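You operate a simulated robot arm through the tools that you are given. There is no shell and no other tool. Be economical: measure what you need, move in short steps, check, and stop when the job is done.

You are at the controls of a simulated two-armed robot. One attempt, no reset.

JOB
Set the tall can's dip tube to mark 3 in the steel drip tray.
Fine: lock the tube and shut the drain; the empty can lifts and tips, so hold it with the other hand for tube and lock lever. Set down upright: tall can.

The check looks at the end state, three seconds after you hand in, the way a careful person would. Anything else that was tipped, shoved, dropped, spilled or broken makes it a failure.

ROBOT AND FRAMES
Two 7-joint arms with two-finger parallel grippers on one trunk, on a base that drives. Base frame: it is fixed to the floor where the robot stands at the start and does not move with it; the origin is under the middle of the robot, x ahead of it, y to its left, z up; the surface under the hand at the start is at about z = 803. Readings come in mm, degrees, newtons and seconds.
The left shoulder is at the start at [60, 143, 926], the right one opposite. With the tool pointing down near the work surface each hand reaches from about 320 to 740 mm from the robot's upright axis, wherever it stands, measured 20 degrees to its own side. Places, roughly: dip tube [500, 100, 1100]; drain lever with the yellow knob [400, -400, 900]; steel drip tray [500, -200, 800]; tube lock lever [400, 200, 1100]. Payload 1.57 kg a hand.
Tool frame (each hand has its own): the origin (TCP) lies between the finger pads and is the grasp point; the fingertips stand 30 mm ahead of it; z points along the fingers, y is the line along which they close. Largest opening 110 mm; finger width 24, thickness 12; the body of the gripper, 48 by 112 mm, starts 78 mm behind the TCP.
Orientation is that of the tool frame in the base frame, as a unit quaternion [x, y, z, w]. With the fingers straight down and closing along the base's y, the tool's x points along the base's -x, its y along +y and its z along -z.

CONTROLS
- The arms move only by the tool drive_tool. It takes "left_plan", "right_plan" or both (then of equal length, played together; a hand with none holds still); each is a list of rows, each a list of 6 numbers: the shift along the tool's x, y, z in units of 25 mm (1.0 is 25 mm), then the turn, a rotation vector about the tool's x, y, z in units of 4 degrees (1.0 is 4 degrees). In form: [[dx, dy, dz, rx, ry, rz], ...]. A call has 1 to 12 rows; each row shifts and turns the commanded pose from where the row before left it, along the tool's axes as they then stand. "left_fingers" and "right_fingers" are, for a hand that has rows, the closure in counts, from 0 (fully open) to 255 (shut), set as the call begins (left out, the last holds). A call with a number of a shift or a turn outside -1 to 1 is refused whole. A row lasts 0.2 s, in which the tool goes at most 50 mm and 8.6 degrees; a call with a longer step from one row to the next is refused whole, and so is a gripper value outside its range. Where a pose cannot be reached the arm comes as near as it can. A force on the tool above 60 N (or 10 N above the force at the start of the call, whichever is more), or a blocked arm, ends the call early, and 0.2 s more pass. The fingers move at their own pace (about 45 mm/s each) and stop on an object; they squeeze with about 38 N. The grip force told is the motor's: it shows also when the fingers shut on nothing. Time passes only in rows, and 0.2 s behind the last, so rows that do not move let the fingers close. It gives the time, the measured TCP pose, the force on the tool (base axes), the opening and the grip force at its end, in the units of the frame above (readings bear some noise), with the torque about the TCP (base axes, N m) and any sound that the robot's microphone picked up.
- Cameras (640 x 400 px; columns grow to the right, rows downward): "scene" is now at [41.1, -25.2, 1532.2]; the picture's right is [-0.34, -0.94, 0.00], its down [-0.75, 0.27, -0.61] and it looks along [0.57, -0.21, -0.79] (base axes); focal length 261 px, centre (320, 200). "left" rides on the left gripper at [70, -16, -141] in its tool frame; the picture's right is [0.23, 0.97, 0.00], its down [-0.85, 0.20, -0.48] and it looks along [-0.47, 0.11, 0.88] (tool axes); focal length 222 px, centre (320, 200). "right" rides on the right gripper at [70, 16, -141] in its tool frame; the picture's right is [-0.23, 0.97, 0.00], its down [-0.85, -0.20, -0.48] and it looks along [-0.47, -0.11, 0.88] (tool axes); focal length 222 px, centre (320, 200). There is no depth. A picture from a camera that has moved, and an enlarged one, comes with that camera's place and axes in the base frame and with its lens.
- camera(camera): a new picture of that camera. It takes no simulated time.
- slide_trunk(by): slides the trunk up (or, below 0, down) by that many mm; the arms and the scene camera ride with it, the base frame stays. It gives what a move gives, with no picture.
- drive_base(legs): drives the robot by 1 to 6 legs, each [ahead, left, turn to the left] in mm, mm and degrees, along the robot's own axes; the way and the turn of a leg run together, so that a leg with both is an arc; at most 1500 mm and 180 degrees a leg. The arms and the cameras ride along, it lands a little off, and it stops where it bumps. It gives what a move gives.
- turn_head(pan, tilt): turns the head with the scene camera to pan (to the left, within 86 degrees either way) and tilt (down, from -29 to 69), counted from straight ahead of the robot. It gives what a move gives.
- close_up(camera, box): a new picture of the part [left, top, right, bottom] of that camera's present view, enlarged. It takes no simulated time.
- sign_off(): hands the job in; it is judged then, once.

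Work in short steps. Places have to be worked out from the pictures, the camera data and where the tool is seen: move nearer, look again, correct. Check each grasp and each placing, and mend what went wrong. You have 120 turns and 100 pictures in all, those below and enlarged ones among them. Open the grippers and draw the arms clear of the work before you hand the job in, unless the task says otherwise; then end with one line.

The tools are called after "Request:" as name(argument=value, ...) on one line, values as JSON. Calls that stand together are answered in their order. drive_tool: Moves the arms, as the interface text tells. Its arguments: {"type":"object","properties":{"left_plan":{"type":"array","items":{"type":"array","items":{"type":"number"}}},"left_fingers":{"type":"number"},"right_plan":{"type":"array","items":{"type":"array","items":{"type":"number"}}},"right_fingers":{"type":"number"}},"required":[]} The other tools are called the same way: slide_trunk (by) slides the trunk up or down; drive_base (legs) drives the base; turn_head (pan, tilt) turns the head that bears the scene camera; camera (camera) takes a picture; close_up (camera, box) takes an enlarged picture of a part of a camera's view; sign_off () hands the job in.

At the start:

```text
t: 0.0
left_position: [584.8, 144.8, 999.9]
left_ee_rot: [0.0, 1.0, 0.0, 0.0]
left_force: [-0.2, -0.7, 0.4]
left_torque: [0.0, -0.01, 0.0]
left_grip_width: 110.5
left_grasp_force: 0.1
right_position: [521.2, -343.9, 1000.0]
right_ee_rot: [0.0, 1.0, 0.0, 0.0]
right_force: [-0.4, 0.3, -1.0]
right_torque: [0.0, 0.0, 0.0]
right_grip_width: 109.9
right_grasp_force: 0.1
trunk travel left (down, up): [-525.0, 65.0]
robot x, y, heading: [-1.6, 2.5, 0.2]
head pan, tilt: [-20.1, 52.6]
```

scene: 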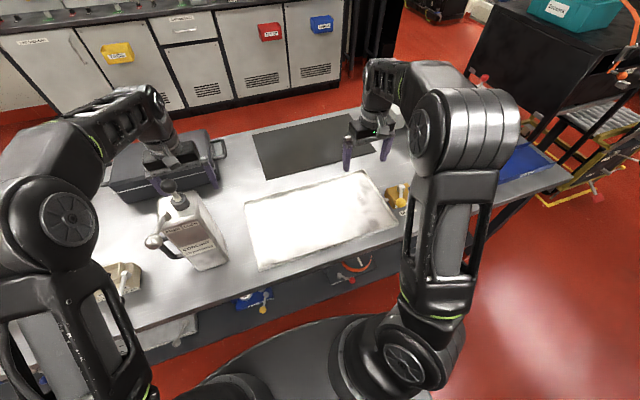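
right: 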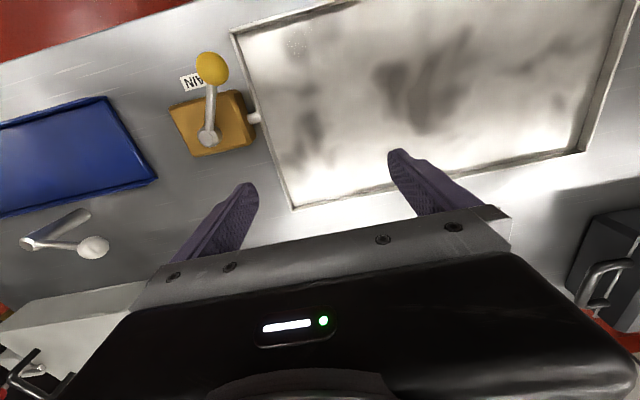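
left: 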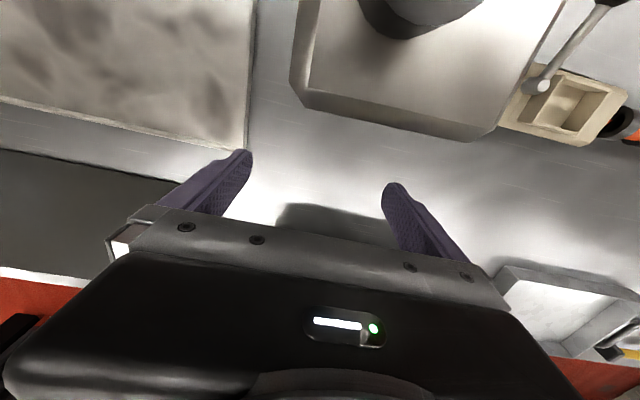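

The scene shows a jerry-can with tube left of the tray and a drain lever right of the tray. I enlarge the can and the drain to understand them.

Request:
close_up(camera="scene", box=[90, 160, 250, 310])

Request:
close_up(camera="scene", box=[240, 160, 440, 310])

Request:
close_up(camera="right", box=[140, 20, 320, 220])

```text
2.67 times, centred on (170, 235) of scene
camera zoom: at [41.1, -25.2, 1532.2], right [-0.34, -0.94, 0.0], down [-0.75, 0.27, -0.61], along [0.57, -0.21, -0.79], focal length 697 px, centre (720, 107)
```

zoom: 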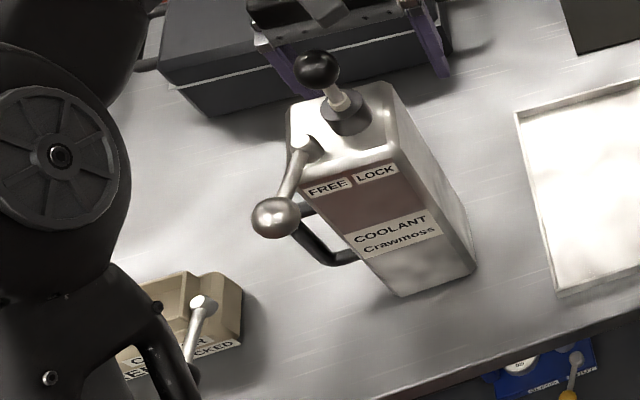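

```text
2.67 times, centred on (340, 235) of scene
camera zoom: at [41.1, -25.2, 1532.2], right [-0.34, -0.94, 0.0], down [-0.75, 0.27, -0.61], along [0.57, -0.21, -0.79], focal length 697 px, centre (267, 107)
```

zoom: 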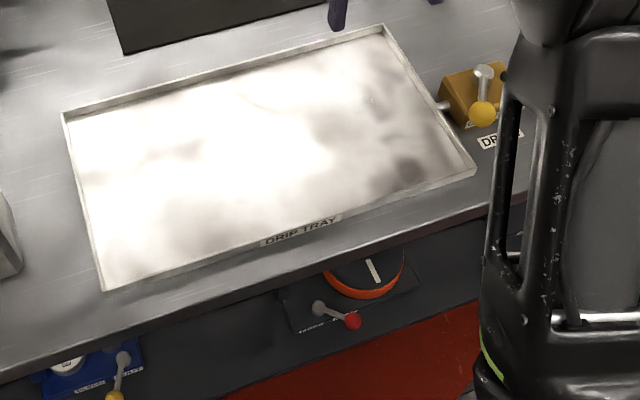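

```text
2.00 times, centred on (230, 120) of right
camera zoom: at [451.9, -327.8, 1141.8], right [0.23, 0.97, 0.0], down [0.85, -0.2, 0.48], along [0.47, -0.11, -0.88], focal length 444 px, centre (500, 360)
```

zoom: 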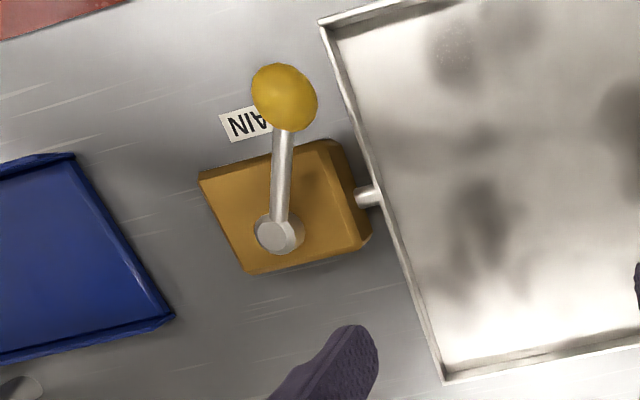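

The can is about 85 mm wide, with its front at x≈442, y 118..199 and its top at z≈1034. I zoom tighter on its tube and on the drain labels.

Request:
close_up(camera="scene", box=[150, 170, 214, 210])

Request:
close_up(camera="scene", box=[380, 170, 444, 220])

Request:
close_up(camera="scene", box=[140, 200, 220, 260])

```text
10.00 times, centred on (182, 190) of scene
camera zoom: at [41.1, -25.2, 1532.2], right [-0.34, -0.94, 0.0], down [-0.75, 0.27, -0.61], along [0.57, -0.21, -0.79], focal length 2613 px, centre (1700, 300)
```

zoom: 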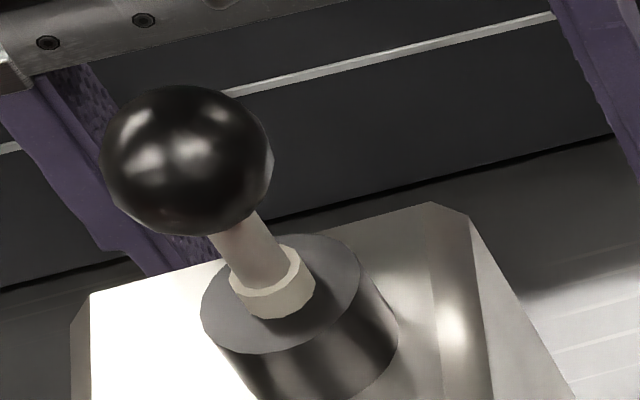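

```text
8.00 times, centred on (412, 195) of scene
camera zoom: at [41.1, -25.2, 1532.2], right [-0.34, -0.94, 0.0], down [-0.75, 0.27, -0.61], along [0.57, -0.21, -0.79], focal length 2090 px, centre (-416, 240)
```

zoom: 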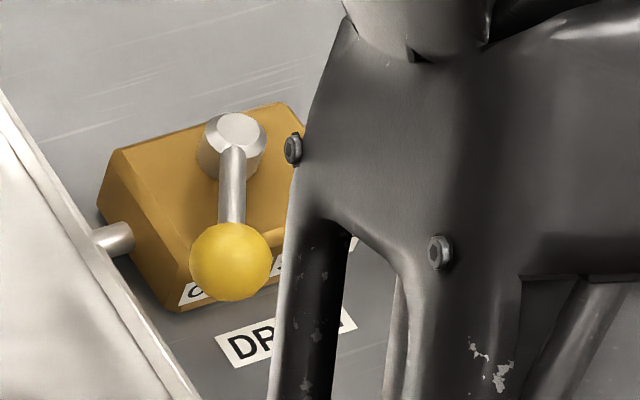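

```text
6.67 times, centred on (180, 230) of scene
camera zoom: at [41.1, -25.2, 1532.2], right [-0.34, -0.94, 0.0], down [-0.75, 0.27, -0.61], along [0.57, -0.21, -0.79], focal length 1742 px, centre (1253, 0)
```

zoom: 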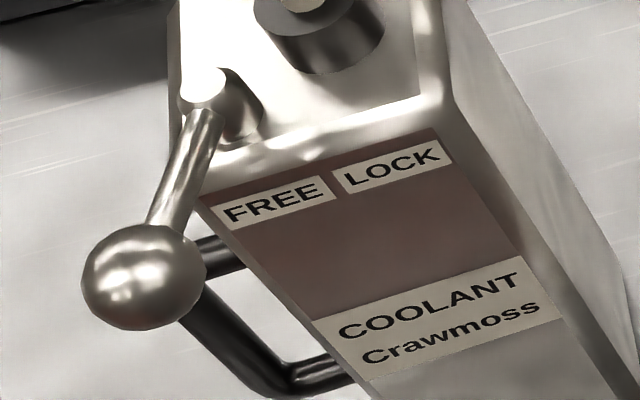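

The drain's pivot is at about (477,-468,880) and its knob at about (417,-432,880). I pull the right hand back to read its labels, and lift the left hand clear.

Request:
drive_tool(left_plan=[[0, 0, -1, 0, 0, 0], [0, 0, -1, 0, 0, 0], [0, 0, -1, 0, 0, 0], [0, 0, -1, 0, 0, 0], [0, 0, -1, 0, 0, 0], [0, 1, -1, 0, 0, 0], [0, 1, 0, 0, 0, 0], [0, 1, 0, 0, 0, 0]], right_plan=[[1, 0, -1, 0, 0, 0], [1, 0, -1, 0, 0, 0], [1, 0, 0, 0, 0, 0], [1, 0, 0, 0, 0, 0], [1, 0, 0, 0, 0, 0], [1, 0, 0, 0, 0, 0], [0, 0, 0, 0, 0, 0], [0, 0, 0, 0, 0, 0]])

Request:
camera(camera="right")

Request:
camera(camera="scene")

```text
t: 1.8
left_position: [583.1, 194.9, 1059.5]
left_ee_rot: [0.0, 1.0, -0.001, 0.0]
left_force: [0.9, -0.3, 0.6]
left_torque: [0.0, 0.01, 0.02]
left_grip_width: 109.9
left_grasp_force: 0.1
left hand out of reach, approached as far as the arm can: row 3, 4, 5, 6
right_position: [371.2, -345.1, 1049.7]
right_ee_rot: [0.0, 1.0, 0.0, 0.001]
right_force: [0.3, 0.7, 0.3]
right_torque: [-0.03, -0.01, -0.03]
right_grip_width: 110.1
right_grasp_force: 0.0
trunk travel left (down, up): [-525.0, 65.0]
robot x, y, heading: [-2.6, -1.3, -0.3]
head pan, tilt: [-20.1, 52.6]
```

```text
90 pictures are left
camera right: at [301.7, -327.9, 1192.1], right [0.23, 0.97, 0.0], down [0.85, -0.2, 0.48], along [0.47, -0.11, -0.88], focal length 222 px, centre (320, 200)
```

right: 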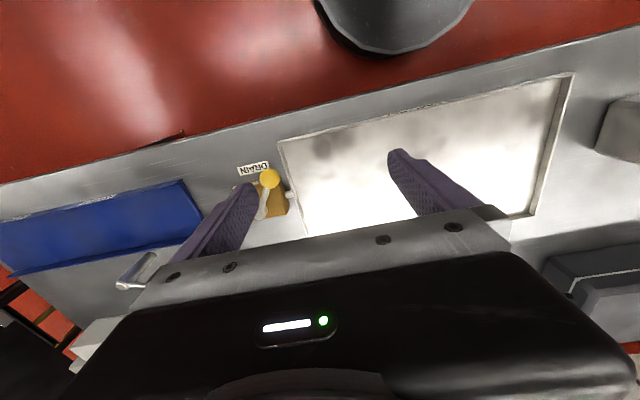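

```text
89 pictures are left
camera scene: at [40.8, -24.9, 1532.3], right [-0.34, -0.94, 0.0], down [-0.75, 0.27, -0.61], along [0.57, -0.21, -0.79], focal length 261 px, centre (320, 200)
```

scene: 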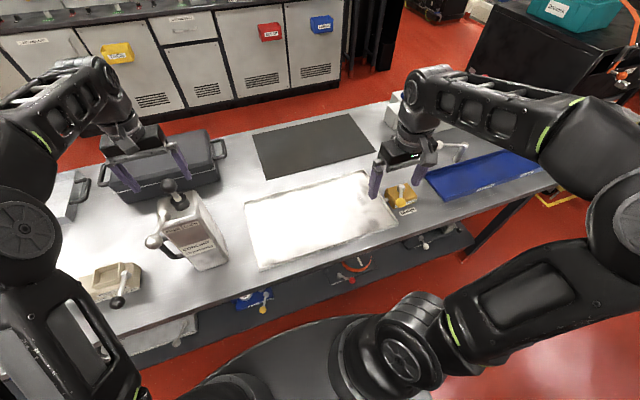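

The drain is now unobstructed in the scene view, so I enlarge it.

Request:
close_up(camera="scene", box=[376, 174, 432, 222])

Request:
close_up(camera="right", box=[230, 150, 310, 220])

```text
8.33 times, centred on (404, 198) of scene
camera zoom: at [40.8, -24.9, 1532.3], right [-0.34, -0.94, 0.0], down [-0.75, 0.27, -0.61], along [0.57, -0.21, -0.79], focal length 2178 px, centre (-380, 217)
```

zoom: 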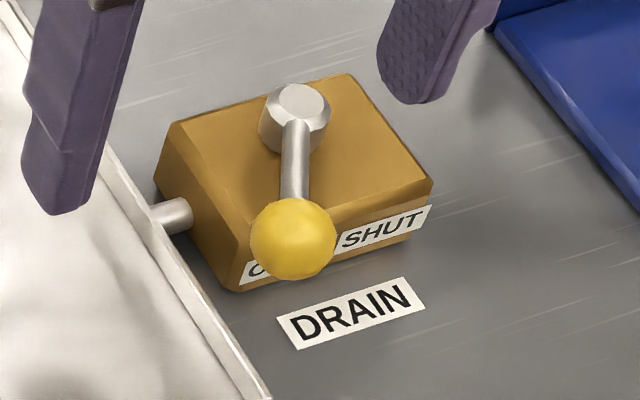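

```text
5.71 times, centred on (270, 185) of right
camera zoom: at [301.7, -327.9, 1192.1], right [0.23, 0.97, 0.0], down [0.85, -0.2, 0.48], along [0.47, -0.11, -0.88], focal length 1269 px, centre (606, 286)
```

zoom: 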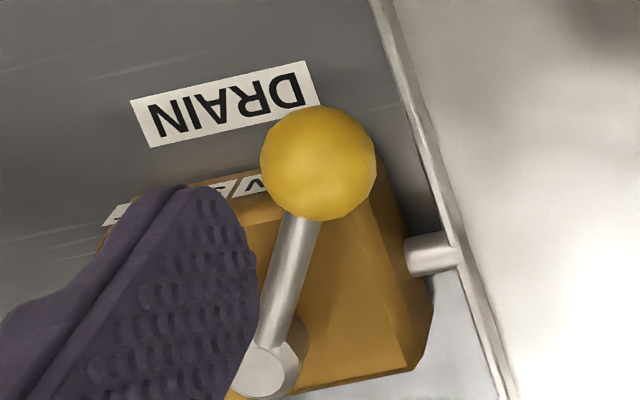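

Labels: OPEN is on the tray side, SHUT on the -y side, and the knob stands at OPEN. I close the right fingers and go down beside the knob on its +y side.

Request:
drive_tool(right_plan=[[-0.82, -0.6, 0, 0, 0, 0], [-0.82, -0.6, 0, 0, 0, 0], [0, 0, 0, 0, 0, 0], [0, 0, 0, 0, 0, 0], [0, 0, 0, 0, 0, 0], [0, 0, 1, 0, 0, 0], [0, 0, 1, 0, 0, 0], [0, 0, 1, 0, 0, 0], [0, 0, 1, 0, 0, 0], [0, 0, 1, 0, 0, 0], [0, 0, 1, 0, 0, 0]], right_fingers=255)

Request:
close_up(camera="scene", box=[362, 160, 442, 224])

Request:
close_up(camera="scene", box=[130, 170, 240, 280])

```text
t: 4.2
left_position: [584.1, 194.5, 1058.3]
left_ee_rot: [-0.001, 1.0, 0.001, 0.001]
left_force: [0.3, -0.3, -0.2]
left_torque: [-0.02, 0.04, 0.02]
left_grip_width: 110.0
left_grasp_force: 0.0
right_position: [412.2, -374.2, 899.8]
right_ee_rot: [0.0, 1.0, 0.0, 0.001]
right_force: [-0.1, -0.6, -0.4]
right_torque: [0.01, -0.03, 0.03]
right_grip_width: 0.0
right_grasp_force: 21.4
trunk travel left (down, up): [-525.0, 65.0]
robot x, y, heading: [-0.6, -2.4, 0.2]
head pan, tilt: [-20.1, 52.6]
```

```text
6.25 times, centred on (402, 192) of scene
camera zoom: at [41.4, -25.4, 1532.2], right [-0.34, -0.94, 0.0], down [-0.75, 0.27, -0.61], along [0.57, -0.21, -0.79], focal length 1633 px, centre (-192, 250)
```

zoom: 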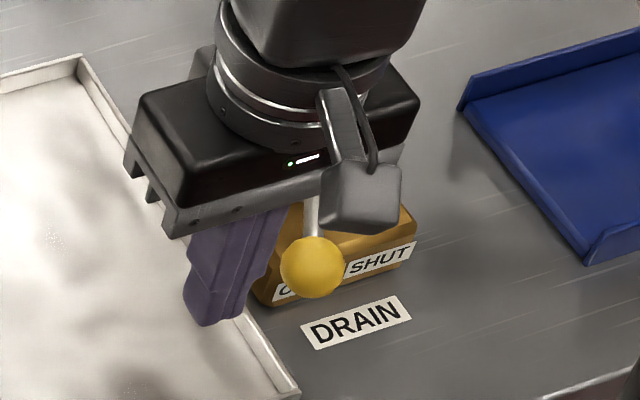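

```text
3.64 times, centred on (185, 225) of scene
camera zoom: at [41.4, -25.4, 1532.2], right [-0.34, -0.94, 0.0], down [-0.75, 0.27, -0.61], along [0.57, -0.21, -0.79], focal length 950 px, centre (811, 109)
```

zoom: 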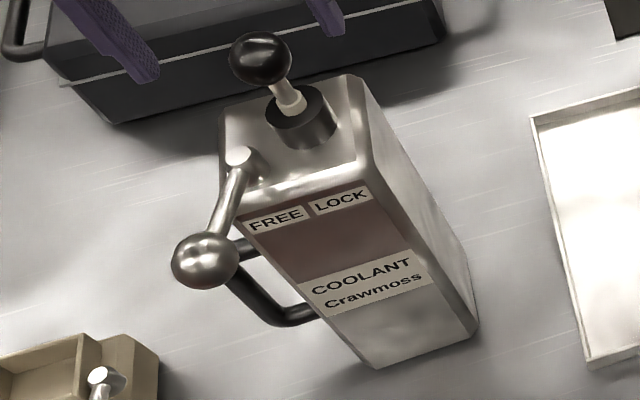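

The closed fingers are left of the knob at knob height. I sweep gently toward -y to shut the drain.

Request:
drive_tool(right_plan=[[0, -0.5, 0, 0, 0, 0], [0, -0.5, 0, 0, 0, 0], [0, -0.4, 0, 0, 0, 0], [0, -0.4, 0, 0, 0, 0], [0, -0.4, 0, 0, 0, 0], [0, -0.4, 0, 0, 0, 0], [0, -0.4, 0, 0, 0, 0], [0, -0.4, 0, 0, 0, 0], [0, -0.3, 0, 0, 0, 0], [0, -0.3, 0, 0, 0, 0]])

Request:
close_up(camera="scene", box=[362, 160, 442, 224])

```text
t: 6.4
left_position: [584.1, 194.7, 1058.0]
left_ee_rot: [0.0, 1.0, 0.0, 0.0]
left_force: [-0.3, 0.1, 0.6]
left_torque: [-0.01, 0.04, -0.02]
left_grip_width: 110.0
left_grasp_force: 0.0
right_position: [412.2, -474.2, 899.7]
right_ee_rot: [-0.001, 1.0, 0.0, 0.001]
right_force: [-1.0, 1.3, 0.3]
right_torque: [0.02, 0.02, 0.0]
right_grip_width: 0.0
right_grasp_force: 21.3
trunk travel left (down, up): [-525.0, 65.0]
robot x, y, heading: [1.2, -3.3, -0.2]
head pan, tilt: [-20.1, 52.6]
```

```text
6.25 times, centred on (402, 192) of scene
camera zoom: at [41.0, -25.2, 1532.2], right [-0.34, -0.94, 0.0], down [-0.75, 0.27, -0.61], along [0.57, -0.21, -0.79], focal length 1633 px, centre (-192, 250)
```

zoom: 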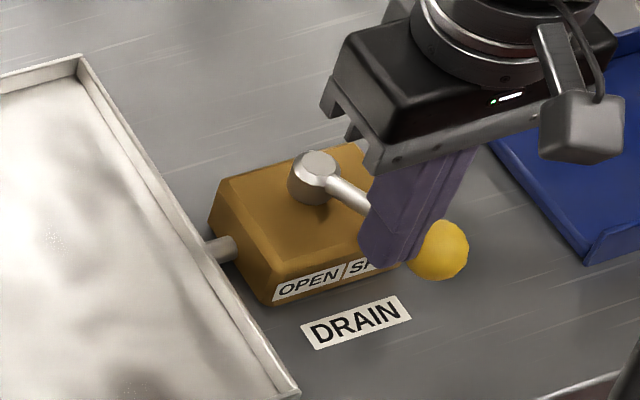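

The knob now points past the middle toward SHUT. I keep pushing in small steps until it stops.

Request:
drive_tool(right_plan=[[0, -0.3, 0, 0, 0, 0], [0, -0.3, 0, 0, 0, 0], [0, -0.3, 0, 0, 0, 0], [0, -0.3, 0, 0, 0, 0], [0, -0.2, 0, 0, 0, 0]])

Request:
close_up(camera="scene", box=[362, 160, 442, 224])

```text
t: 7.6
left_position: [583.9, 197.6, 1058.0]
left_ee_rot: [-0.002, 1.0, -0.001, 0.0]
left_force: [-0.3, 0.4, -0.5]
left_torque: [0.0, 0.0, 0.0]
left_grip_width: 110.2
left_grasp_force: 0.1
right_position: [413.2, -502.0, 900.4]
right_ee_rot: [-0.002, 1.0, 0.003, -0.001]
right_force: [0.7, 27.1, -0.5]
right_torque: [0.81, -0.01, 0.1]
right_grip_width: 0.0
right_grasp_force: 21.4
trunk travel left (down, up): [-525.0, 65.0]
robot x, y, heading: [-0.9, -4.2, 0.2]
head pan, tilt: [-20.1, 52.6]
```

```text
6.25 times, centred on (402, 192) of scene
camera zoom: at [41.2, -21.5, 1532.2], right [-0.34, -0.94, 0.0], down [-0.75, 0.27, -0.61], along [0.57, -0.21, -0.79], focal length 1633 px, centre (-192, 250)
```

zoom: 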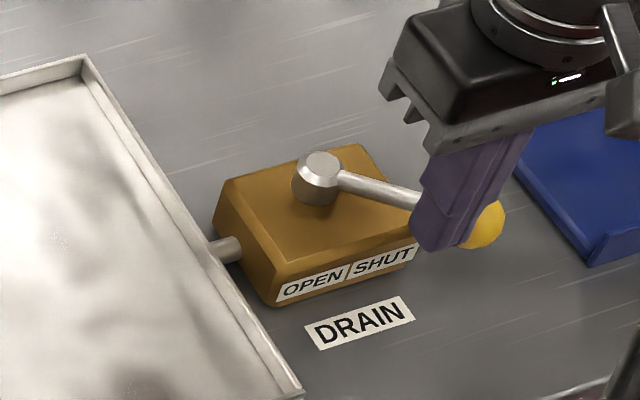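

The force rose to 27 N with the lever over SHUT, so it's at its stop. I back the right hand off and up, and move the left hand out beside the can's handle side at a safe height.

Request:
drive_tool(left_plan=[[0.47, 0.93, 0, 0, 0, 0], [0.47, 0.93, 0, 0, 0, 0], [0.47, 0.93, 0, 0, 0, 0], [0.47, 0.93, 0, 0, 0, 0], [0.47, 0.93, 0, 0, 0, 0], [0.47, 0.93, 0, 0, 0, 0], [0.47, 0.93, 0, 0, 0, 0], [0.47, 0.93, 0, 0, 0, 0]], right_plan=[[0, 0.5, 0, 0, 0, 0], [0, 0.5, 0, 0, 0, 0], [0, 0, -1, 0, 0, 0], [0, 0, -1, 0, 0, 0], [0, 0, -1, 0, 0, 0], [0, 0, -1, 0, 0, 0], [0, 0, -1, 0, 0, 0], [0, 0, -1, 0, 0, 0]])

Request:
close_up(camera="scene", box=[362, 160, 442, 224])

Request:
camera(camera="left")

```text
t: 9.4
left_position: [488.5, 379.4, 1057.9]
left_ee_rot: [-0.001, 1.0, 0.0, 0.002]
left_force: [0.0, -0.3, 0.2]
left_torque: [-0.03, 0.03, 0.01]
left_grip_width: 110.1
left_grasp_force: 0.0
right_position: [411.5, -483.2, 1051.6]
right_ee_rot: [0.0, 1.0, -0.001, -0.001]
right_force: [0.5, 0.1, 0.6]
right_torque: [0.0, -0.02, 0.05]
right_grip_width: 0.0
right_grasp_force: 21.2
trunk travel left (down, up): [-525.0, 65.0]
robot x, y, heading: [2.3, 0.4, 0.1]
head pan, tilt: [-20.1, 52.6]
```

```text
6.25 times, centred on (402, 192) of scene
camera zoom: at [40.6, -24.5, 1532.2], right [-0.34, -0.94, 0.0], down [-0.75, 0.27, -0.61], along [0.57, -0.21, -0.79], focal length 1633 px, centre (-192, 250)
```

zoom: 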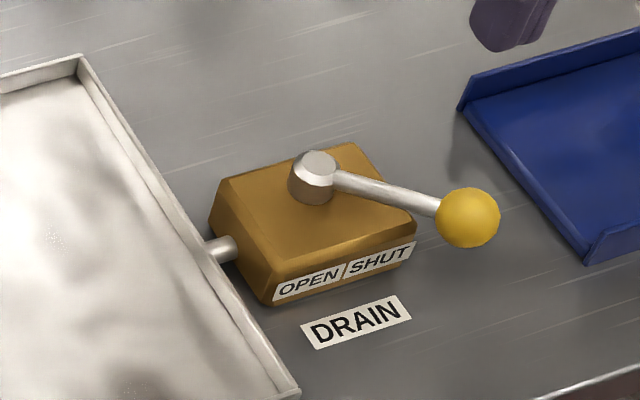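

```text
81 pictures are left
camera left: at [418.6, 365.2, 1200.2], right [-0.23, 0.97, 0.0], down [0.85, 0.2, 0.48], along [0.47, 0.11, -0.88], focal length 222 px, centre (320, 200)
```

left: 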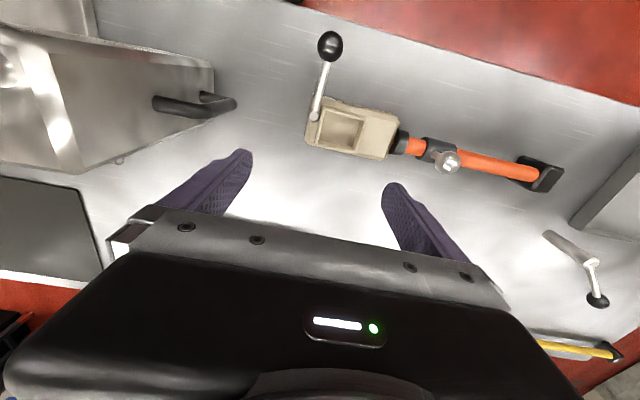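

The drain sits at SHUT. I enlarge the left camera's view of the can to fix its sides and handle.

Request:
close_up(camera="left", box=[0, 0, 260, 190])

Request:
close_up(camera="scene", box=[130, 170, 240, 280])

```text
2.11 times, centred on (130, 95) of left
camera zoom: at [418.6, 365.2, 1200.2], right [-0.23, 0.97, 0.0], down [0.85, 0.2, 0.48], along [0.47, 0.11, -0.88], focal length 468 px, centre (720, 421)
```

zoom: 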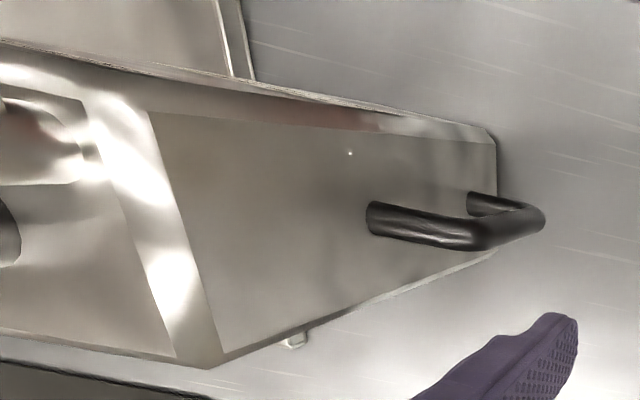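

```text
3.64 times, centred on (185, 225) of scene
camera zoom: at [40.6, -24.5, 1532.2], right [-0.34, -0.94, 0.0], down [-0.75, 0.27, -0.61], along [0.57, -0.21, -0.79], focal length 950 px, centre (811, 109)
```

zoom: 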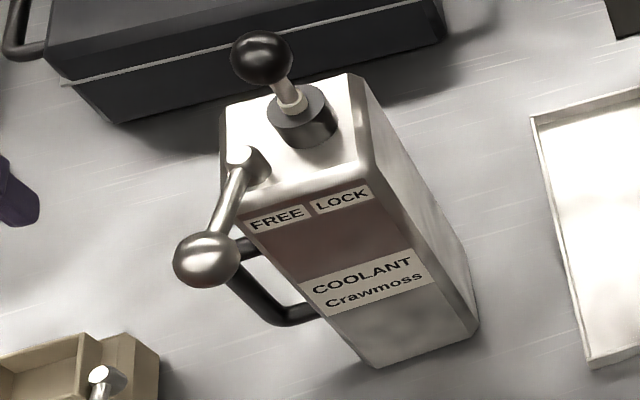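

The can is an 80 mm square standing at x 441–521, y 120–202, z 803–1034, and the handle spans z 843–955. I'll grip it from the +y side above the handle at z≈985, fingers closing along x, so I rotate the left hand to point along -y.

Request:
drive_tool(left_plan=[[0, 0, 0, 1, 1, -1], [0, 0, 0, 1, 1, -1], [0, 0, 0, 1, 1, -1], [0, 0, 0, 1, 1, -1], [0, 0, 0, 1, 1, -1], [0, 0, 0, 1, 1, -1], [0, 0, 0, 1, 1, -1], [0, 0, 0, 1, 1, -1], [0, 0, 0, 1, 1, -1]])

```text
t: 11.4
left_position: [458.7, 384.0, 1022.2]
left_ee_rot: [-0.063, 0.993, -0.068, -0.076]
left_force: [0.0, 0.2, 0.0]
left_torque: [-0.02, 0.0, -0.01]
left_grip_width: 110.1
left_grasp_force: 0.0
left hand out of reach, approached as far as the arm can: row 1, 2, 3, 4, 5, 6, 7, 8, 9
right_position: [412.0, -483.0, 1050.9]
right_ee_rot: [0.0, 1.0, -0.001, 0.001]
right_force: [0.4, 0.5, 0.0]
right_torque: [-0.02, 0.03, 0.01]
right_grip_width: 0.2
right_grasp_force: 20.9
trunk travel left (down, up): [-525.0, 65.0]
robot x, y, heading: [2.4, -1.1, 0.1]
head pan, tilt: [-20.1, 52.6]
```

The rotation is out of reach up there. I raise the trunk 65 mm so the shoulders are nearer the work height, then bring the hand lower and closer.

Request:
slide_trunk(by=65)

Request:
drive_tool(left_plan=[[0, 0, 1, 0, 0, 0], [0, 0, 1, 0, 0, 0], [0.5, 0, 0.5, 0, 0, 0], [0.5, 0, 0, 0, 0, 0], [0, 0, 0, 1, 1, -1], [0, 0, 0, 1, 1, -1], [0, 0, 0, 1, 1, -1], [0, 0, 0, 1, 1, -1]])

```text
t: 12.4
left_position: [459.0, 382.8, 1088.3]
left_ee_rot: [-0.064, 0.993, -0.068, -0.076]
left_force: [0.4, 0.5, -0.2]
left_torque: [0.0, 0.0, -0.04]
left_grip_width: 110.0
left_grasp_force: 0.0
right_position: [412.5, -483.7, 1116.1]
right_ee_rot: [0.0, 1.0, 0.0, 0.0]
right_force: [-0.1, 0.2, -0.6]
right_torque: [0.02, -0.03, -0.03]
right_grip_width: 0.0
right_grasp_force: 21.4
trunk travel left (down, up): [-590.0, 0.0]
robot x, y, heading: [-0.8, 0.3, -0.2]
head pan, tilt: [-20.1, 52.6]
```

```text
t: 14.2
left_position: [417.0, 362.1, 1022.4]
left_ee_rot: [-0.14, 0.965, -0.158, -0.156]
left_force: [0.6, 0.4, -0.3]
left_torque: [0.04, -0.02, 0.0]
left_grip_width: 110.0
left_grasp_force: 0.1
left hand out of reach, approached as far as the arm can: row 7, 8
right_position: [411.3, -483.1, 1118.1]
right_ee_rot: [0.0, 1.0, 0.0, 0.002]
right_force: [0.8, 0.4, 0.5]
right_torque: [0.02, -0.02, 0.02]
right_grip_width: 0.4
right_grasp_force: 21.4
trunk travel left (down, up): [-590.0, 0.0]
robot x, y, heading: [3.4, 2.1, -0.0]
head pan, tilt: [-20.1, 52.6]
```

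That roll direction hits a limit, so I undo it and try the other roll, with the camera underneath.

Request:
drive_tool(left_plan=[[0, 0, 0, -1, -1, 1], [0, 0, 0, -1, -1, 1], [0, 0, 0, -1, -1, 1], [0, 0, 0, -1, -1, 1], [0, 0, 0, -0.4, -0.4, 0.4], [0, 0, 0, 1, -1, 1], [0, 0, 0, 1, -1, 1], [0, 0, 0, 1, -1, 1], [0, 0, 0, 1, -1, 1], [0, 0, 0, 1, -1, 1], [0, 0, 0, 1, -1, 1]])

```text
t: 16.6
left_position: [417.1, 361.6, 1022.9]
left_ee_rot: [0.214, 0.931, -0.215, 0.203]
left_force: [0.5, -0.2, -0.3]
left_torque: [0.01, 0.0, -0.02]
left_grip_width: 110.0
left_grasp_force: 0.0
right_position: [412.0, -483.3, 1116.3]
right_ee_rot: [0.0, 1.0, 0.0, 0.0]
right_force: [0.8, 0.4, 0.6]
right_torque: [-0.01, 0.02, -0.03]
right_grip_width: 0.1
right_grasp_force: 22.0
trunk travel left (down, up): [-590.0, 0.0]
robot x, y, heading: [-0.2, -2.1, 0.0]
head pan, tilt: [-20.1, 52.6]
```

This roll direction works (42° done without limits), so I finish the rotation.

Request:
drive_tool(left_plan=[[0, 0, 0, 1, -1, 1], [0, 0, 0, 1, -1, 1], [0, 0, 0, 1, -1, 1], [0, 0, 0, 1, -1, 1], [0, 0, 0, 1, -1, 1], [0, 0, 0, 1, -1, 1], [0, 0, 0, 1, -1, 1], [0, 0, 0, 1, -1, 1], [0, 0, 0, 1, -1, 1], [0, 0, 0, 1, -1, 1], [0, 0, 0, 1, -1, 1], [0, 0, 0, 0.32, -0.32, 0.32]])

Request:
camera(camera="scene")

Request:
camera(camera="left")

```text
t: 19.2
left_position: [399.4, 338.8, 1006.3]
left_ee_rot: [0.436, 0.655, -0.442, 0.43]
left_force: [0.5, -0.1, -0.2]
left_torque: [0.0, -0.01, -0.03]
left_grip_width: 110.2
left_grasp_force: 0.0
left hand out of reach, approached as far as the arm can: row 8, 9, 10, 11
right_position: [411.8, -483.7, 1115.3]
right_ee_rot: [0.001, 1.0, 0.001, 0.0]
right_force: [0.1, 0.6, 0.4]
right_torque: [0.01, -0.01, 0.01]
right_grip_width: 0.0
right_grasp_force: 21.9
trunk travel left (down, up): [-590.0, 0.0]
robot x, y, heading: [1.0, 3.6, 0.1]
head pan, tilt: [-20.1, 52.6]
```

```text
78 pictures are left
camera scene: at [41.2, -25.6, 1597.2], right [-0.34, -0.94, 0.0], down [-0.75, 0.27, -0.61], along [0.57, -0.21, -0.79], focal length 261 px, centre (320, 200)
```

scene: 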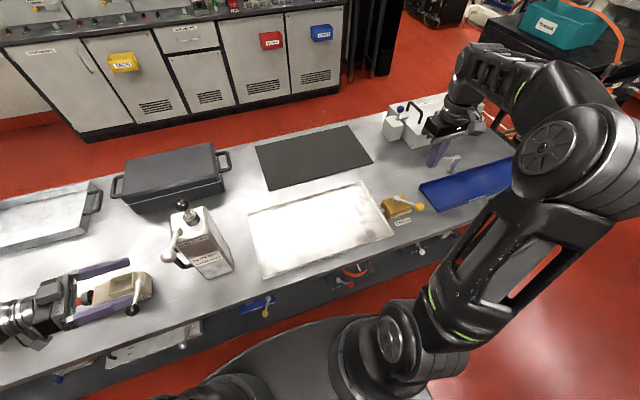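

```text
77 pictures are left
camera left: at [340.8, 484.1, 977.3], right [0.87, 0.27, -0.41], down [0.32, 0.34, 0.89], along [0.38, -0.9, 0.21], focal length 222 px, centre (320, 200)
```

left: 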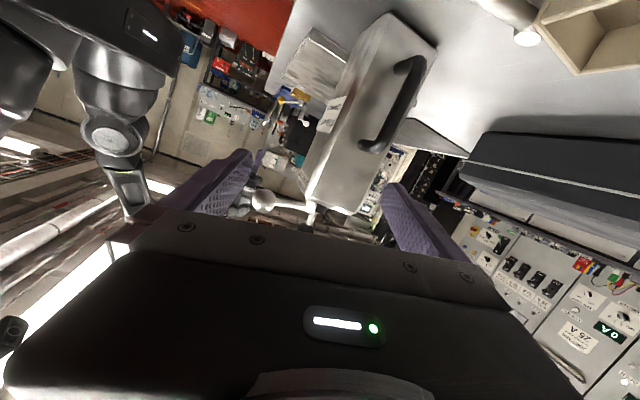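

The hand is about 22° short of level; it should be easier further forward. I shift to x≈481 and finish the turn there.

Request:
drive_tool(left_plan=[[-0.25, 0.78, 0.13, 0, 0, 0], [-0.25, 0.78, 0.13, 0, 0, 0], [-0.25, 0.78, 0.13, 0, 0, 0], [-0.25, 0.78, 0.13, 0, 0, 0], [0, 0, 0, 1, -1, 1], [0, 0, 0, 1, -1, 1], [0, 0, 0, 1.0, -1.0, 1.0]])

```text
t: 20.8
left_position: [437.7, 333.4, 1009.7]
left_ee_rot: [0.441, 0.643, -0.446, 0.439]
left_force: [0.3, -0.2, 0.1]
left_torque: [0.0, -0.02, 0.01]
left_grip_width: 109.9
left_grasp_force: 0.1
left hand out of reach, approached as far as the arm can: row 1, 2, 4, 5, 6, 7
right_position: [412.1, -484.0, 1116.6]
right_ee_rot: [0.001, 1.0, 0.0, -0.001]
right_force: [0.0, -1.0, -0.1]
right_torque: [-0.03, 0.0, 0.01]
right_grip_width: 0.1
right_grasp_force: 21.2
trunk travel left (down, up): [-590.0, 0.0]
robot x, y, heading: [-0.2, 0.2, 0.1]
head pan, tilt: [-20.1, 52.6]
```

The limit is sideways reach, so I drive the base 240 mm to the left; the can then lies to the robot's right front and the side-on grip becomes easy. The hands are well above everything on the table.

Request:
drive_base(legs=[[0, 240, 0]])

Request:
camera(camera="scene")

```text
t: 22.6
left_position: [438.4, 574.7, 1010.5]
left_ee_rot: [0.442, 0.642, -0.447, 0.439]
left_force: [-0.2, 0.7, -0.6]
left_torque: [-0.01, -0.01, 0.01]
left_grip_width: 110.0
left_grasp_force: 0.1
right_position: [413.5, -241.6, 1116.4]
right_ee_rot: [0.0, 1.0, 0.0, 0.0]
right_force: [0.0, 0.3, 0.2]
right_torque: [-0.03, 0.0, 0.01]
right_grip_width: 0.0
right_grasp_force: 21.0
trunk travel left (down, up): [-590.0, 0.0]
robot x, y, heading: [0.8, 240.5, -0.0]
head pan, tilt: [-20.1, 52.6]
```

```text
76 pictures are left
camera scene: at [40.9, 216.9, 1597.3], right [-0.34, -0.94, 0.0], down [-0.75, 0.27, -0.61], along [0.57, -0.21, -0.79], focal length 261 px, centre (320, 200)
```

scene: 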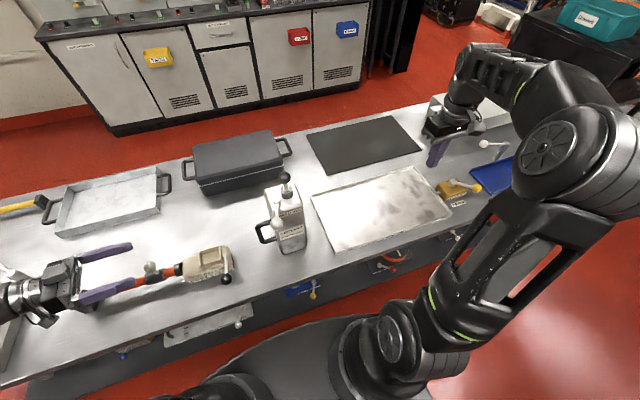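

Now I move the left hand toward the can along -y and finish levelling.

Request:
drive_tool(left_plan=[[-0.22, 0, 1, 0, 0, 0], [-0.22, 0, 1, 0, 0, 0], [-0.22, 0, 1, 0, 0, 0], [-0.22, 0, 1, 0, 0, 0], [-0.22, 0, 1, 0, 0, 0], [-0.22, 0, 1, 0, 0, 0], [-0.22, 0, 1, 0, 0, 0], [-0.22, 0, 1, 0, 0, 0], [0, 0, 0, 1, -1, 1], [0, 0, 0, 1, -1, 1], [0, 0, 0, 0.8, -0.8, 0.8]])

```text
t: 25.0
left_position: [482.6, 373.8, 1009.9]
left_ee_rot: [-0.497, -0.503, 0.504, -0.495]
left_force: [-0.5, 0.0, 0.1]
left_torque: [0.01, -0.01, 0.04]
left_grip_width: 110.2
left_grasp_force: 0.0
right_position: [413.1, -241.4, 1116.5]
right_ee_rot: [0.0, 1.0, 0.0, 0.0]
right_force: [0.5, -0.2, 0.4]
right_torque: [0.01, 0.02, 0.01]
right_grip_width: 0.0
right_grasp_force: 21.3
trunk travel left (down, up): [-590.0, 0.0]
robot x, y, heading: [-2.7, 241.5, -0.2]
head pan, tilt: [-20.1, 52.6]
```

Orientation is level now. I lower to z≈987 and advance partway, then check alignment.

Request:
drive_tool(left_plan=[[0.9, 0, 0, 0, 0, 0], [0, 0, 1, 0, 0, 0], [0, 0, 1, 0, 0, 0], [0, 0, 1, 0, 0, 0], [0, 0, 1, 0, 0, 0]])

Request:
close_up(camera="scene", box=[160, 150, 340, 270])

Request:
camera(camera="left")

```text
t: 26.2
left_position: [482.4, 274.7, 985.8]
left_ee_rot: [0.497, 0.504, -0.503, 0.495]
left_force: [0.2, -0.4, 0.3]
left_torque: [-0.02, -0.01, -0.01]
left_grip_width: 109.8
left_grasp_force: 0.0
right_position: [411.7, -242.3, 1116.4]
right_ee_rot: [0.0, 1.0, -0.001, 0.0]
right_force: [-0.4, -0.4, -0.4]
right_torque: [-0.03, -0.01, 0.05]
right_grip_width: 0.0
right_grasp_force: 21.8
trunk travel left (down, up): [-590.0, 0.0]
robot x, y, heading: [-1.7, 240.2, -0.2]
head pan, tilt: [-20.1, 52.6]
```

```text
3.33 times, centred on (250, 210) of scene
camera zoom: at [41.2, 215.1, 1597.2], right [-0.34, -0.94, 0.0], down [-0.75, 0.27, -0.61], along [0.57, -0.21, -0.79], focal length 871 px, centre (553, 167)
```

zoom: 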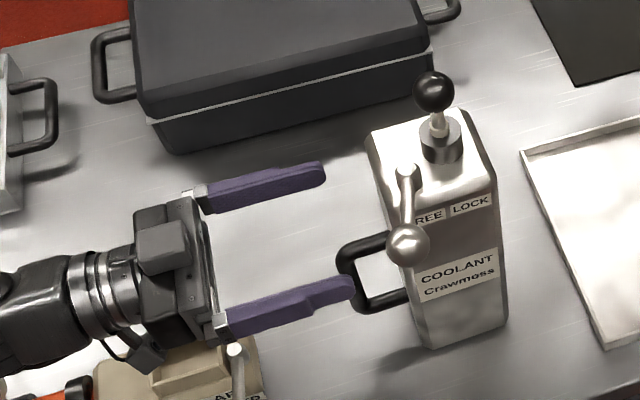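

```text
74 pictures are left
camera left: at [465.1, 416.4, 918.0], right [0.97, 0.0, -0.24], down [0.21, 0.48, 0.85], along [0.12, -0.88, 0.46], focal length 222 px, centre (320, 200)
```

left: 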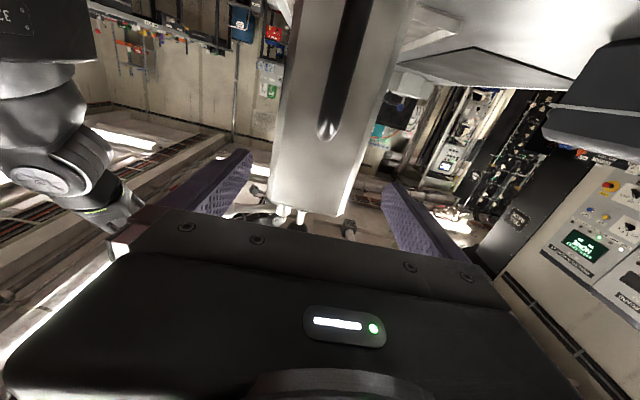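

Fingers straddle the can cleanly, above the handle. I advance the last 98 mm and close gently.

Request:
drive_tool(left_plan=[[0, 0, 0.8, 0, 0, 0], [0, 0, 0.8, 0, 0, 0], [0, 0, 0.8, 0, 0, 0], [0, 0, 0.8, 0, 0, 0], [0, 0, 0.7, 0, 0, 0]])

Request:
close_up(camera="scene", box=[200, 150, 350, 270])

```text
t: 27.4
left_position: [481.5, 177.0, 986.9]
left_ee_rot: [0.496, 0.505, -0.502, 0.496]
left_force: [0.1, 0.0, 0.2]
left_torque: [-0.01, 0.0, 0.01]
left_grip_width: 110.1
left_grasp_force: 0.0
right_position: [412.7, -243.3, 1117.0]
right_ee_rot: [0.0, 1.0, -0.001, 0.0]
right_force: [-0.2, 1.4, 0.1]
right_torque: [0.04, -0.02, -0.01]
right_grip_width: 0.0
right_grasp_force: 21.3
trunk travel left (down, up): [-590.0, 0.0]
robot x, y, heading: [-0.8, 240.6, 0.3]
head pan, tilt: [-20.1, 52.6]
```

```text
3.33 times, centred on (275, 210) of scene
camera zoom: at [41.1, 215.0, 1597.2], right [-0.34, -0.94, 0.0], down [-0.75, 0.27, -0.61], along [0.57, -0.21, -0.79], focal length 871 px, centre (470, 167)
```

zoom: 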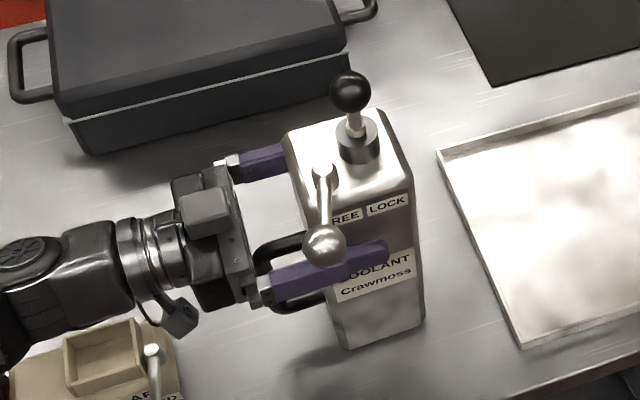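

Well placed around the can and above the handle. I close the left fingers.

Request:
drive_tool(left_plan=[[0, 0, 0, 0, 0, 0], [0, 0, 0, 0, 0, 0], [0, 0, 0, 0, 0, 0], [0, 0, 0, 0, 0, 0], [0, 0, 0, 0, 0, 0], [0, 0, 0, 0, 0, 0]], left_fingers=255)

```text
t: 28.8
left_position: [481.1, 177.1, 987.2]
left_ee_rot: [0.498, 0.503, -0.503, 0.496]
left_force: [-0.6, -1.4, 0.7]
left_torque: [-0.25, -0.38, -0.06]
left_grip_width: 90.3
left_grasp_force: 37.8
right_position: [412.1, -242.9, 1116.0]
right_ee_rot: [-0.001, 1.0, 0.001, 0.0]
right_force: [0.5, -0.2, -0.1]
right_torque: [0.0, -0.04, -0.02]
right_grip_width: 0.1
right_grasp_force: 21.5
trunk travel left (down, up): [-590.0, 0.0]
robot x, y, heading: [4.1, 241.2, -0.2]
head pan, tilt: [-20.1, 52.6]
```

Gripped at 90 mm with 38 N. I lift it 50 mm.

Request:
drive_tool(left_plan=[[-0.3, 0, 0, 0, 0, 0], [-0.5, 0, 0, 0, 0, 0], [-0.6, 0, 0, 0, 0, 0], [-0.6, 0, 0, 0, 0, 0], [0, 0, 0, 0, 0, 0]])

Request:
close_up(camera="scene", box=[200, 130, 350, 280])

```text
t: 30.0
left_position: [483.0, 176.2, 1036.6]
left_ee_rot: [0.497, 0.504, -0.504, 0.495]
left_force: [0.4, 0.6, -6.2]
left_torque: [0.06, -0.02, 0.06]
left_grip_width: 89.7
left_grasp_force: 38.3
right_position: [411.9, -243.6, 1116.6]
right_ee_rot: [0.0, 1.0, 0.0, 0.0]
right_force: [-0.1, 0.0, -0.1]
right_torque: [0.01, -0.04, 0.01]
right_grip_width: 0.1
right_grasp_force: 21.6
trunk travel left (down, up): [-590.0, 0.0]
robot x, y, heading: [-0.4, 240.2, 0.0]
head pan, tilt: [-20.1, 52.6]
```

```text
2.67 times, centred on (275, 205) of scene
camera zoom: at [41.5, 215.3, 1597.2], right [-0.34, -0.94, 0.0], down [-0.75, 0.27, -0.61], along [0.57, -0.21, -0.79], focal length 697 px, centre (440, 187)
```

zoom: 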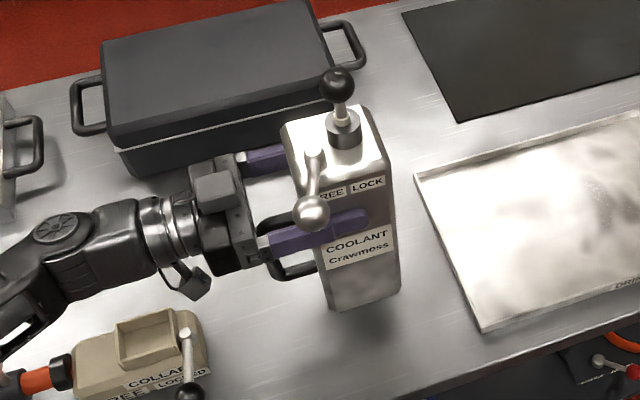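

The can hangs upright at about 0.6 kg. I carry it by driving the base 260 mm right, which puts it over the tray (can centre y≈-100).

Request:
drive_base(legs=[[0, -260, 0]])

Request:
camera(camera="scene")

```text
t: 31.9
left_position: [483.2, -83.9, 1036.9]
left_ee_rot: [0.497, 0.505, -0.502, 0.496]
left_force: [0.5, -0.1, -4.5]
left_torque: [0.07, -0.06, 0.02]
left_grip_width: 89.9
left_grasp_force: 37.4
right_position: [413.0, -502.9, 1116.0]
right_ee_rot: [0.001, 1.0, 0.001, 0.0]
right_force: [-0.1, 0.1, 0.0]
right_torque: [0.09, -0.01, -0.01]
right_grip_width: 0.0
right_grasp_force: 20.6
trunk travel left (down, up): [-590.0, 0.0]
robot x, y, heading: [2.0, -16.0, 0.1]
head pan, tilt: [-20.1, 52.6]
```

```text
71 pictures are left
camera scene: at [41.6, -45.3, 1597.2], right [-0.34, -0.94, 0.0], down [-0.75, 0.27, -0.61], along [0.57, -0.21, -0.79], focal length 261 px, centre (320, 200)
```

scene: 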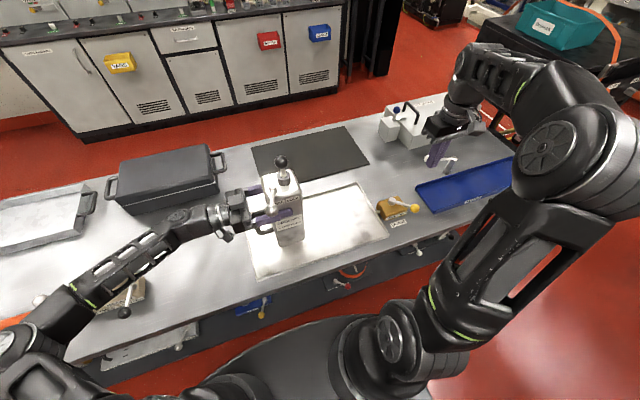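

The can is over the tray. I shift 20 mm forward and lower it slowly to the tray floor.

Request:
drive_tool(left_plan=[[0, 0.4, 0, 0, 0, 0], [0, 0.4, 0, 0, 0, 0], [0.5, 0, 0, 0, 0, 0], [0.5, 0, 0, 0, 0, 0], [0.4, 0, 0, 0, 0, 0], [0.15, 0, 0, 0, 0, 0], [0.1, 0, 0, 0, 0, 0], [0, 0, 0, 0, 0, 0]])

Request:
close_up(camera="scene", box=[220, 140, 360, 270])

```text
t: 33.7
left_position: [502.3, -81.0, 994.8]
left_ee_rot: [0.497, 0.505, -0.503, 0.496]
left_force: [0.4, 0.7, -4.8]
left_torque: [0.06, -0.04, -0.03]
left_grip_width: 89.9
left_grasp_force: 37.3
right_position: [411.7, -502.6, 1115.7]
right_ee_rot: [0.0, 1.0, 0.0, 0.0]
right_force: [0.2, -0.5, 0.8]
right_torque: [-0.03, 0.01, 0.0]
right_grip_width: 0.1
right_grasp_force: 21.5
trunk travel left (down, up): [-590.0, 0.0]
robot x, y, heading: [-1.0, -17.2, 0.0]
head pan, tilt: [-20.1, 52.6]
```

```text
3.08 times, centred on (290, 205) of scene
camera zoom: at [41.6, -44.0, 1597.2], right [-0.34, -0.94, 0.0], down [-0.75, 0.27, -0.61], along [0.57, -0.21, -0.79], focal length 804 px, centre (412, 185)
```

zoom: 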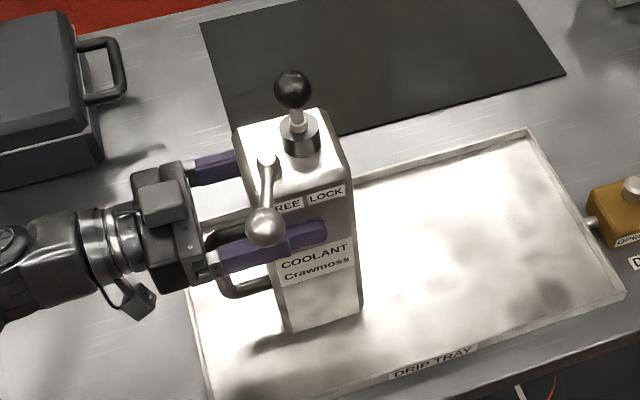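

Still hanging about 5 N; I lower a few more millimetres in tiny steps until it touches.

Request:
drive_tool(left_plan=[[0.1, 0, 0, 0, 0, 0], [0.1, 0, 0, 0, 0, 0], [0, 0, 0, 0, 0, 0]])

```text
t: 34.5
left_position: [502.3, -82.9, 990.8]
left_ee_rot: [0.497, 0.504, -0.503, 0.496]
left_force: [0.3, 0.0, 0.7]
left_torque: [0.3, -0.42, 0.0]
left_grip_width: 89.9
left_grasp_force: 38.1
right_position: [411.8, -502.5, 1115.8]
right_ee_rot: [0.0, 1.0, 0.0, 0.0]
right_force: [0.2, -0.4, 0.6]
right_torque: [0.02, -0.01, -0.02]
right_grip_width: 0.0
right_grasp_force: 21.7
trunk travel left (down, up): [-590.0, 0.0]
robot x, y, heading: [0.0, -16.7, 0.1]
head pan, tilt: [-20.1, 52.6]
```

The can now rests on the tray floor and I keep holding it. The knob should be at about (497,-111,1128). I raise the right hand and open it to see how high tool-down reach goes.

Request:
drive_tool(right_plan=[[0, 0, -1, 0, 0, 0], [0, 0, -1, 0, 0, 0], [0, 0, -1, 0, 0, 0], [0, 0, -1, 0, 0, 0], [0, 1, 0, 0, 0, 0], [0, 1, 0, 0, 0, 0], [0, 1, 0, 0, 0, 0], [0, 1, 0, 0, 0, 0], [0, 1, 0, 0, 0, 0], [0, 1, 0, 0, 0, 0], [0, 1, 0, 0, 0, 0], [0, 1, 0, 0, 0, 0]], right_fingers=110)

```text
t: 37.1
left_position: [502.0, -83.5, 991.2]
left_ee_rot: [0.498, 0.504, -0.503, 0.495]
left_force: [2.0, 0.5, 10.6]
left_torque: [-0.05, -1.07, -0.21]
left_grip_width: 89.8
left_grasp_force: 38.2
right_position: [411.5, -299.9, 1165.7]
right_ee_rot: [-0.001, 1.0, 0.001, 0.001]
right_force: [-0.4, 0.5, 0.0]
right_torque: [-0.01, -0.01, -0.01]
right_grip_width: 62.6
right_grasp_force: 0.1
right hand out of reach, approached as far as the arm can: row 2, 3, 4
trunk travel left (down, up): [-590.0, 0.0]
robot x, y, heading: [-0.1, -19.4, 0.0]
head pan, tilt: [-20.1, 52.6]
```

Tool-down reach tops out at z≈1166, too low to go over the knob. I pitch the right hand forward about 48° so it can approach the knob from front-top, with its camera looking at the tube.

Request:
drive_tool(right_plan=[[0, 0, 0, 0, -1, 0], [0, 0, 0, 0, -1, 0], [0, 0, 0, 0, -1, 0], [0, 0, 0, 0, -1, 0], [0, 0, 0, 0, -1, 0], [0, 0, 0, 0, -1, 0], [0, 0, 0, 0, -1, 0], [0, 0, 0, 0, -1, 0], [0, 0, 0, 0, -1, 0], [0, 0, 0, 0, -1, 0], [0, 0, 0, 0, -1, 0], [0, 0, 0, 0, -1, 0]])

Request:
close_up(camera="scene", box=[220, 120, 380, 230])

Request:
camera(camera="right")

```text
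t: 39.7
left_position: [502.5, -82.8, 990.3]
left_ee_rot: [0.497, 0.504, -0.502, 0.497]
left_force: [0.8, -0.7, 13.7]
left_torque: [-0.14, -1.06, 0.07]
left_grip_width: 89.5
left_grasp_force: 38.0
right_position: [410.8, -299.2, 1166.2]
right_ee_rot: [-0.002, 0.913, 0.001, 0.409]
right_force: [0.3, 0.0, -1.0]
right_torque: [-0.02, 0.02, 0.02]
right_grip_width: 62.6
right_grasp_force: 0.0
trunk travel left (down, up): [-590.0, 0.0]
robot x, y, heading: [1.2, -19.5, -0.2]
head pan, tilt: [-20.1, 52.6]
```

```text
3.64 times, centred on (300, 175) of scene
camera zoom: at [39.9, -43.9, 1597.3], right [-0.34, -0.94, 0.0], down [-0.75, 0.27, -0.61], along [0.57, -0.21, -0.79], focal length 950 px, centre (393, 291)
```

zoom: 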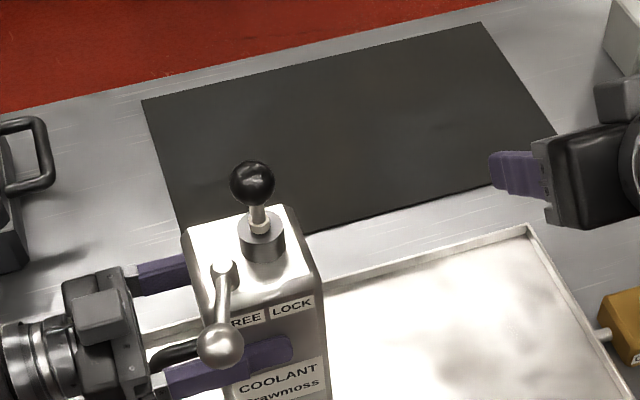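

```text
68 pictures are left
camera right: at [261.1, -283.6, 1207.9], right [0.15, 0.97, 0.17], down [0.21, -0.2, 0.96], along [0.97, -0.11, -0.24], focal length 222 px, centre (320, 200)
```

right: 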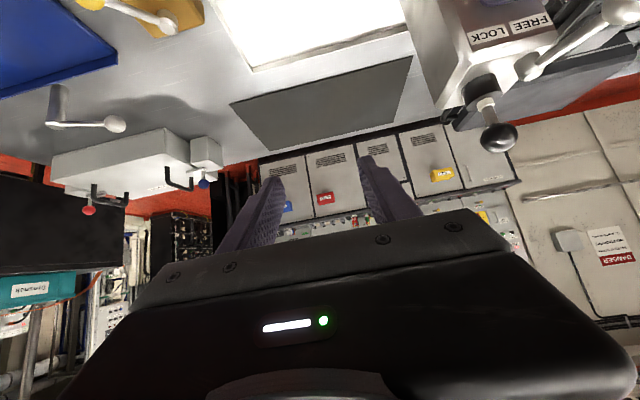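

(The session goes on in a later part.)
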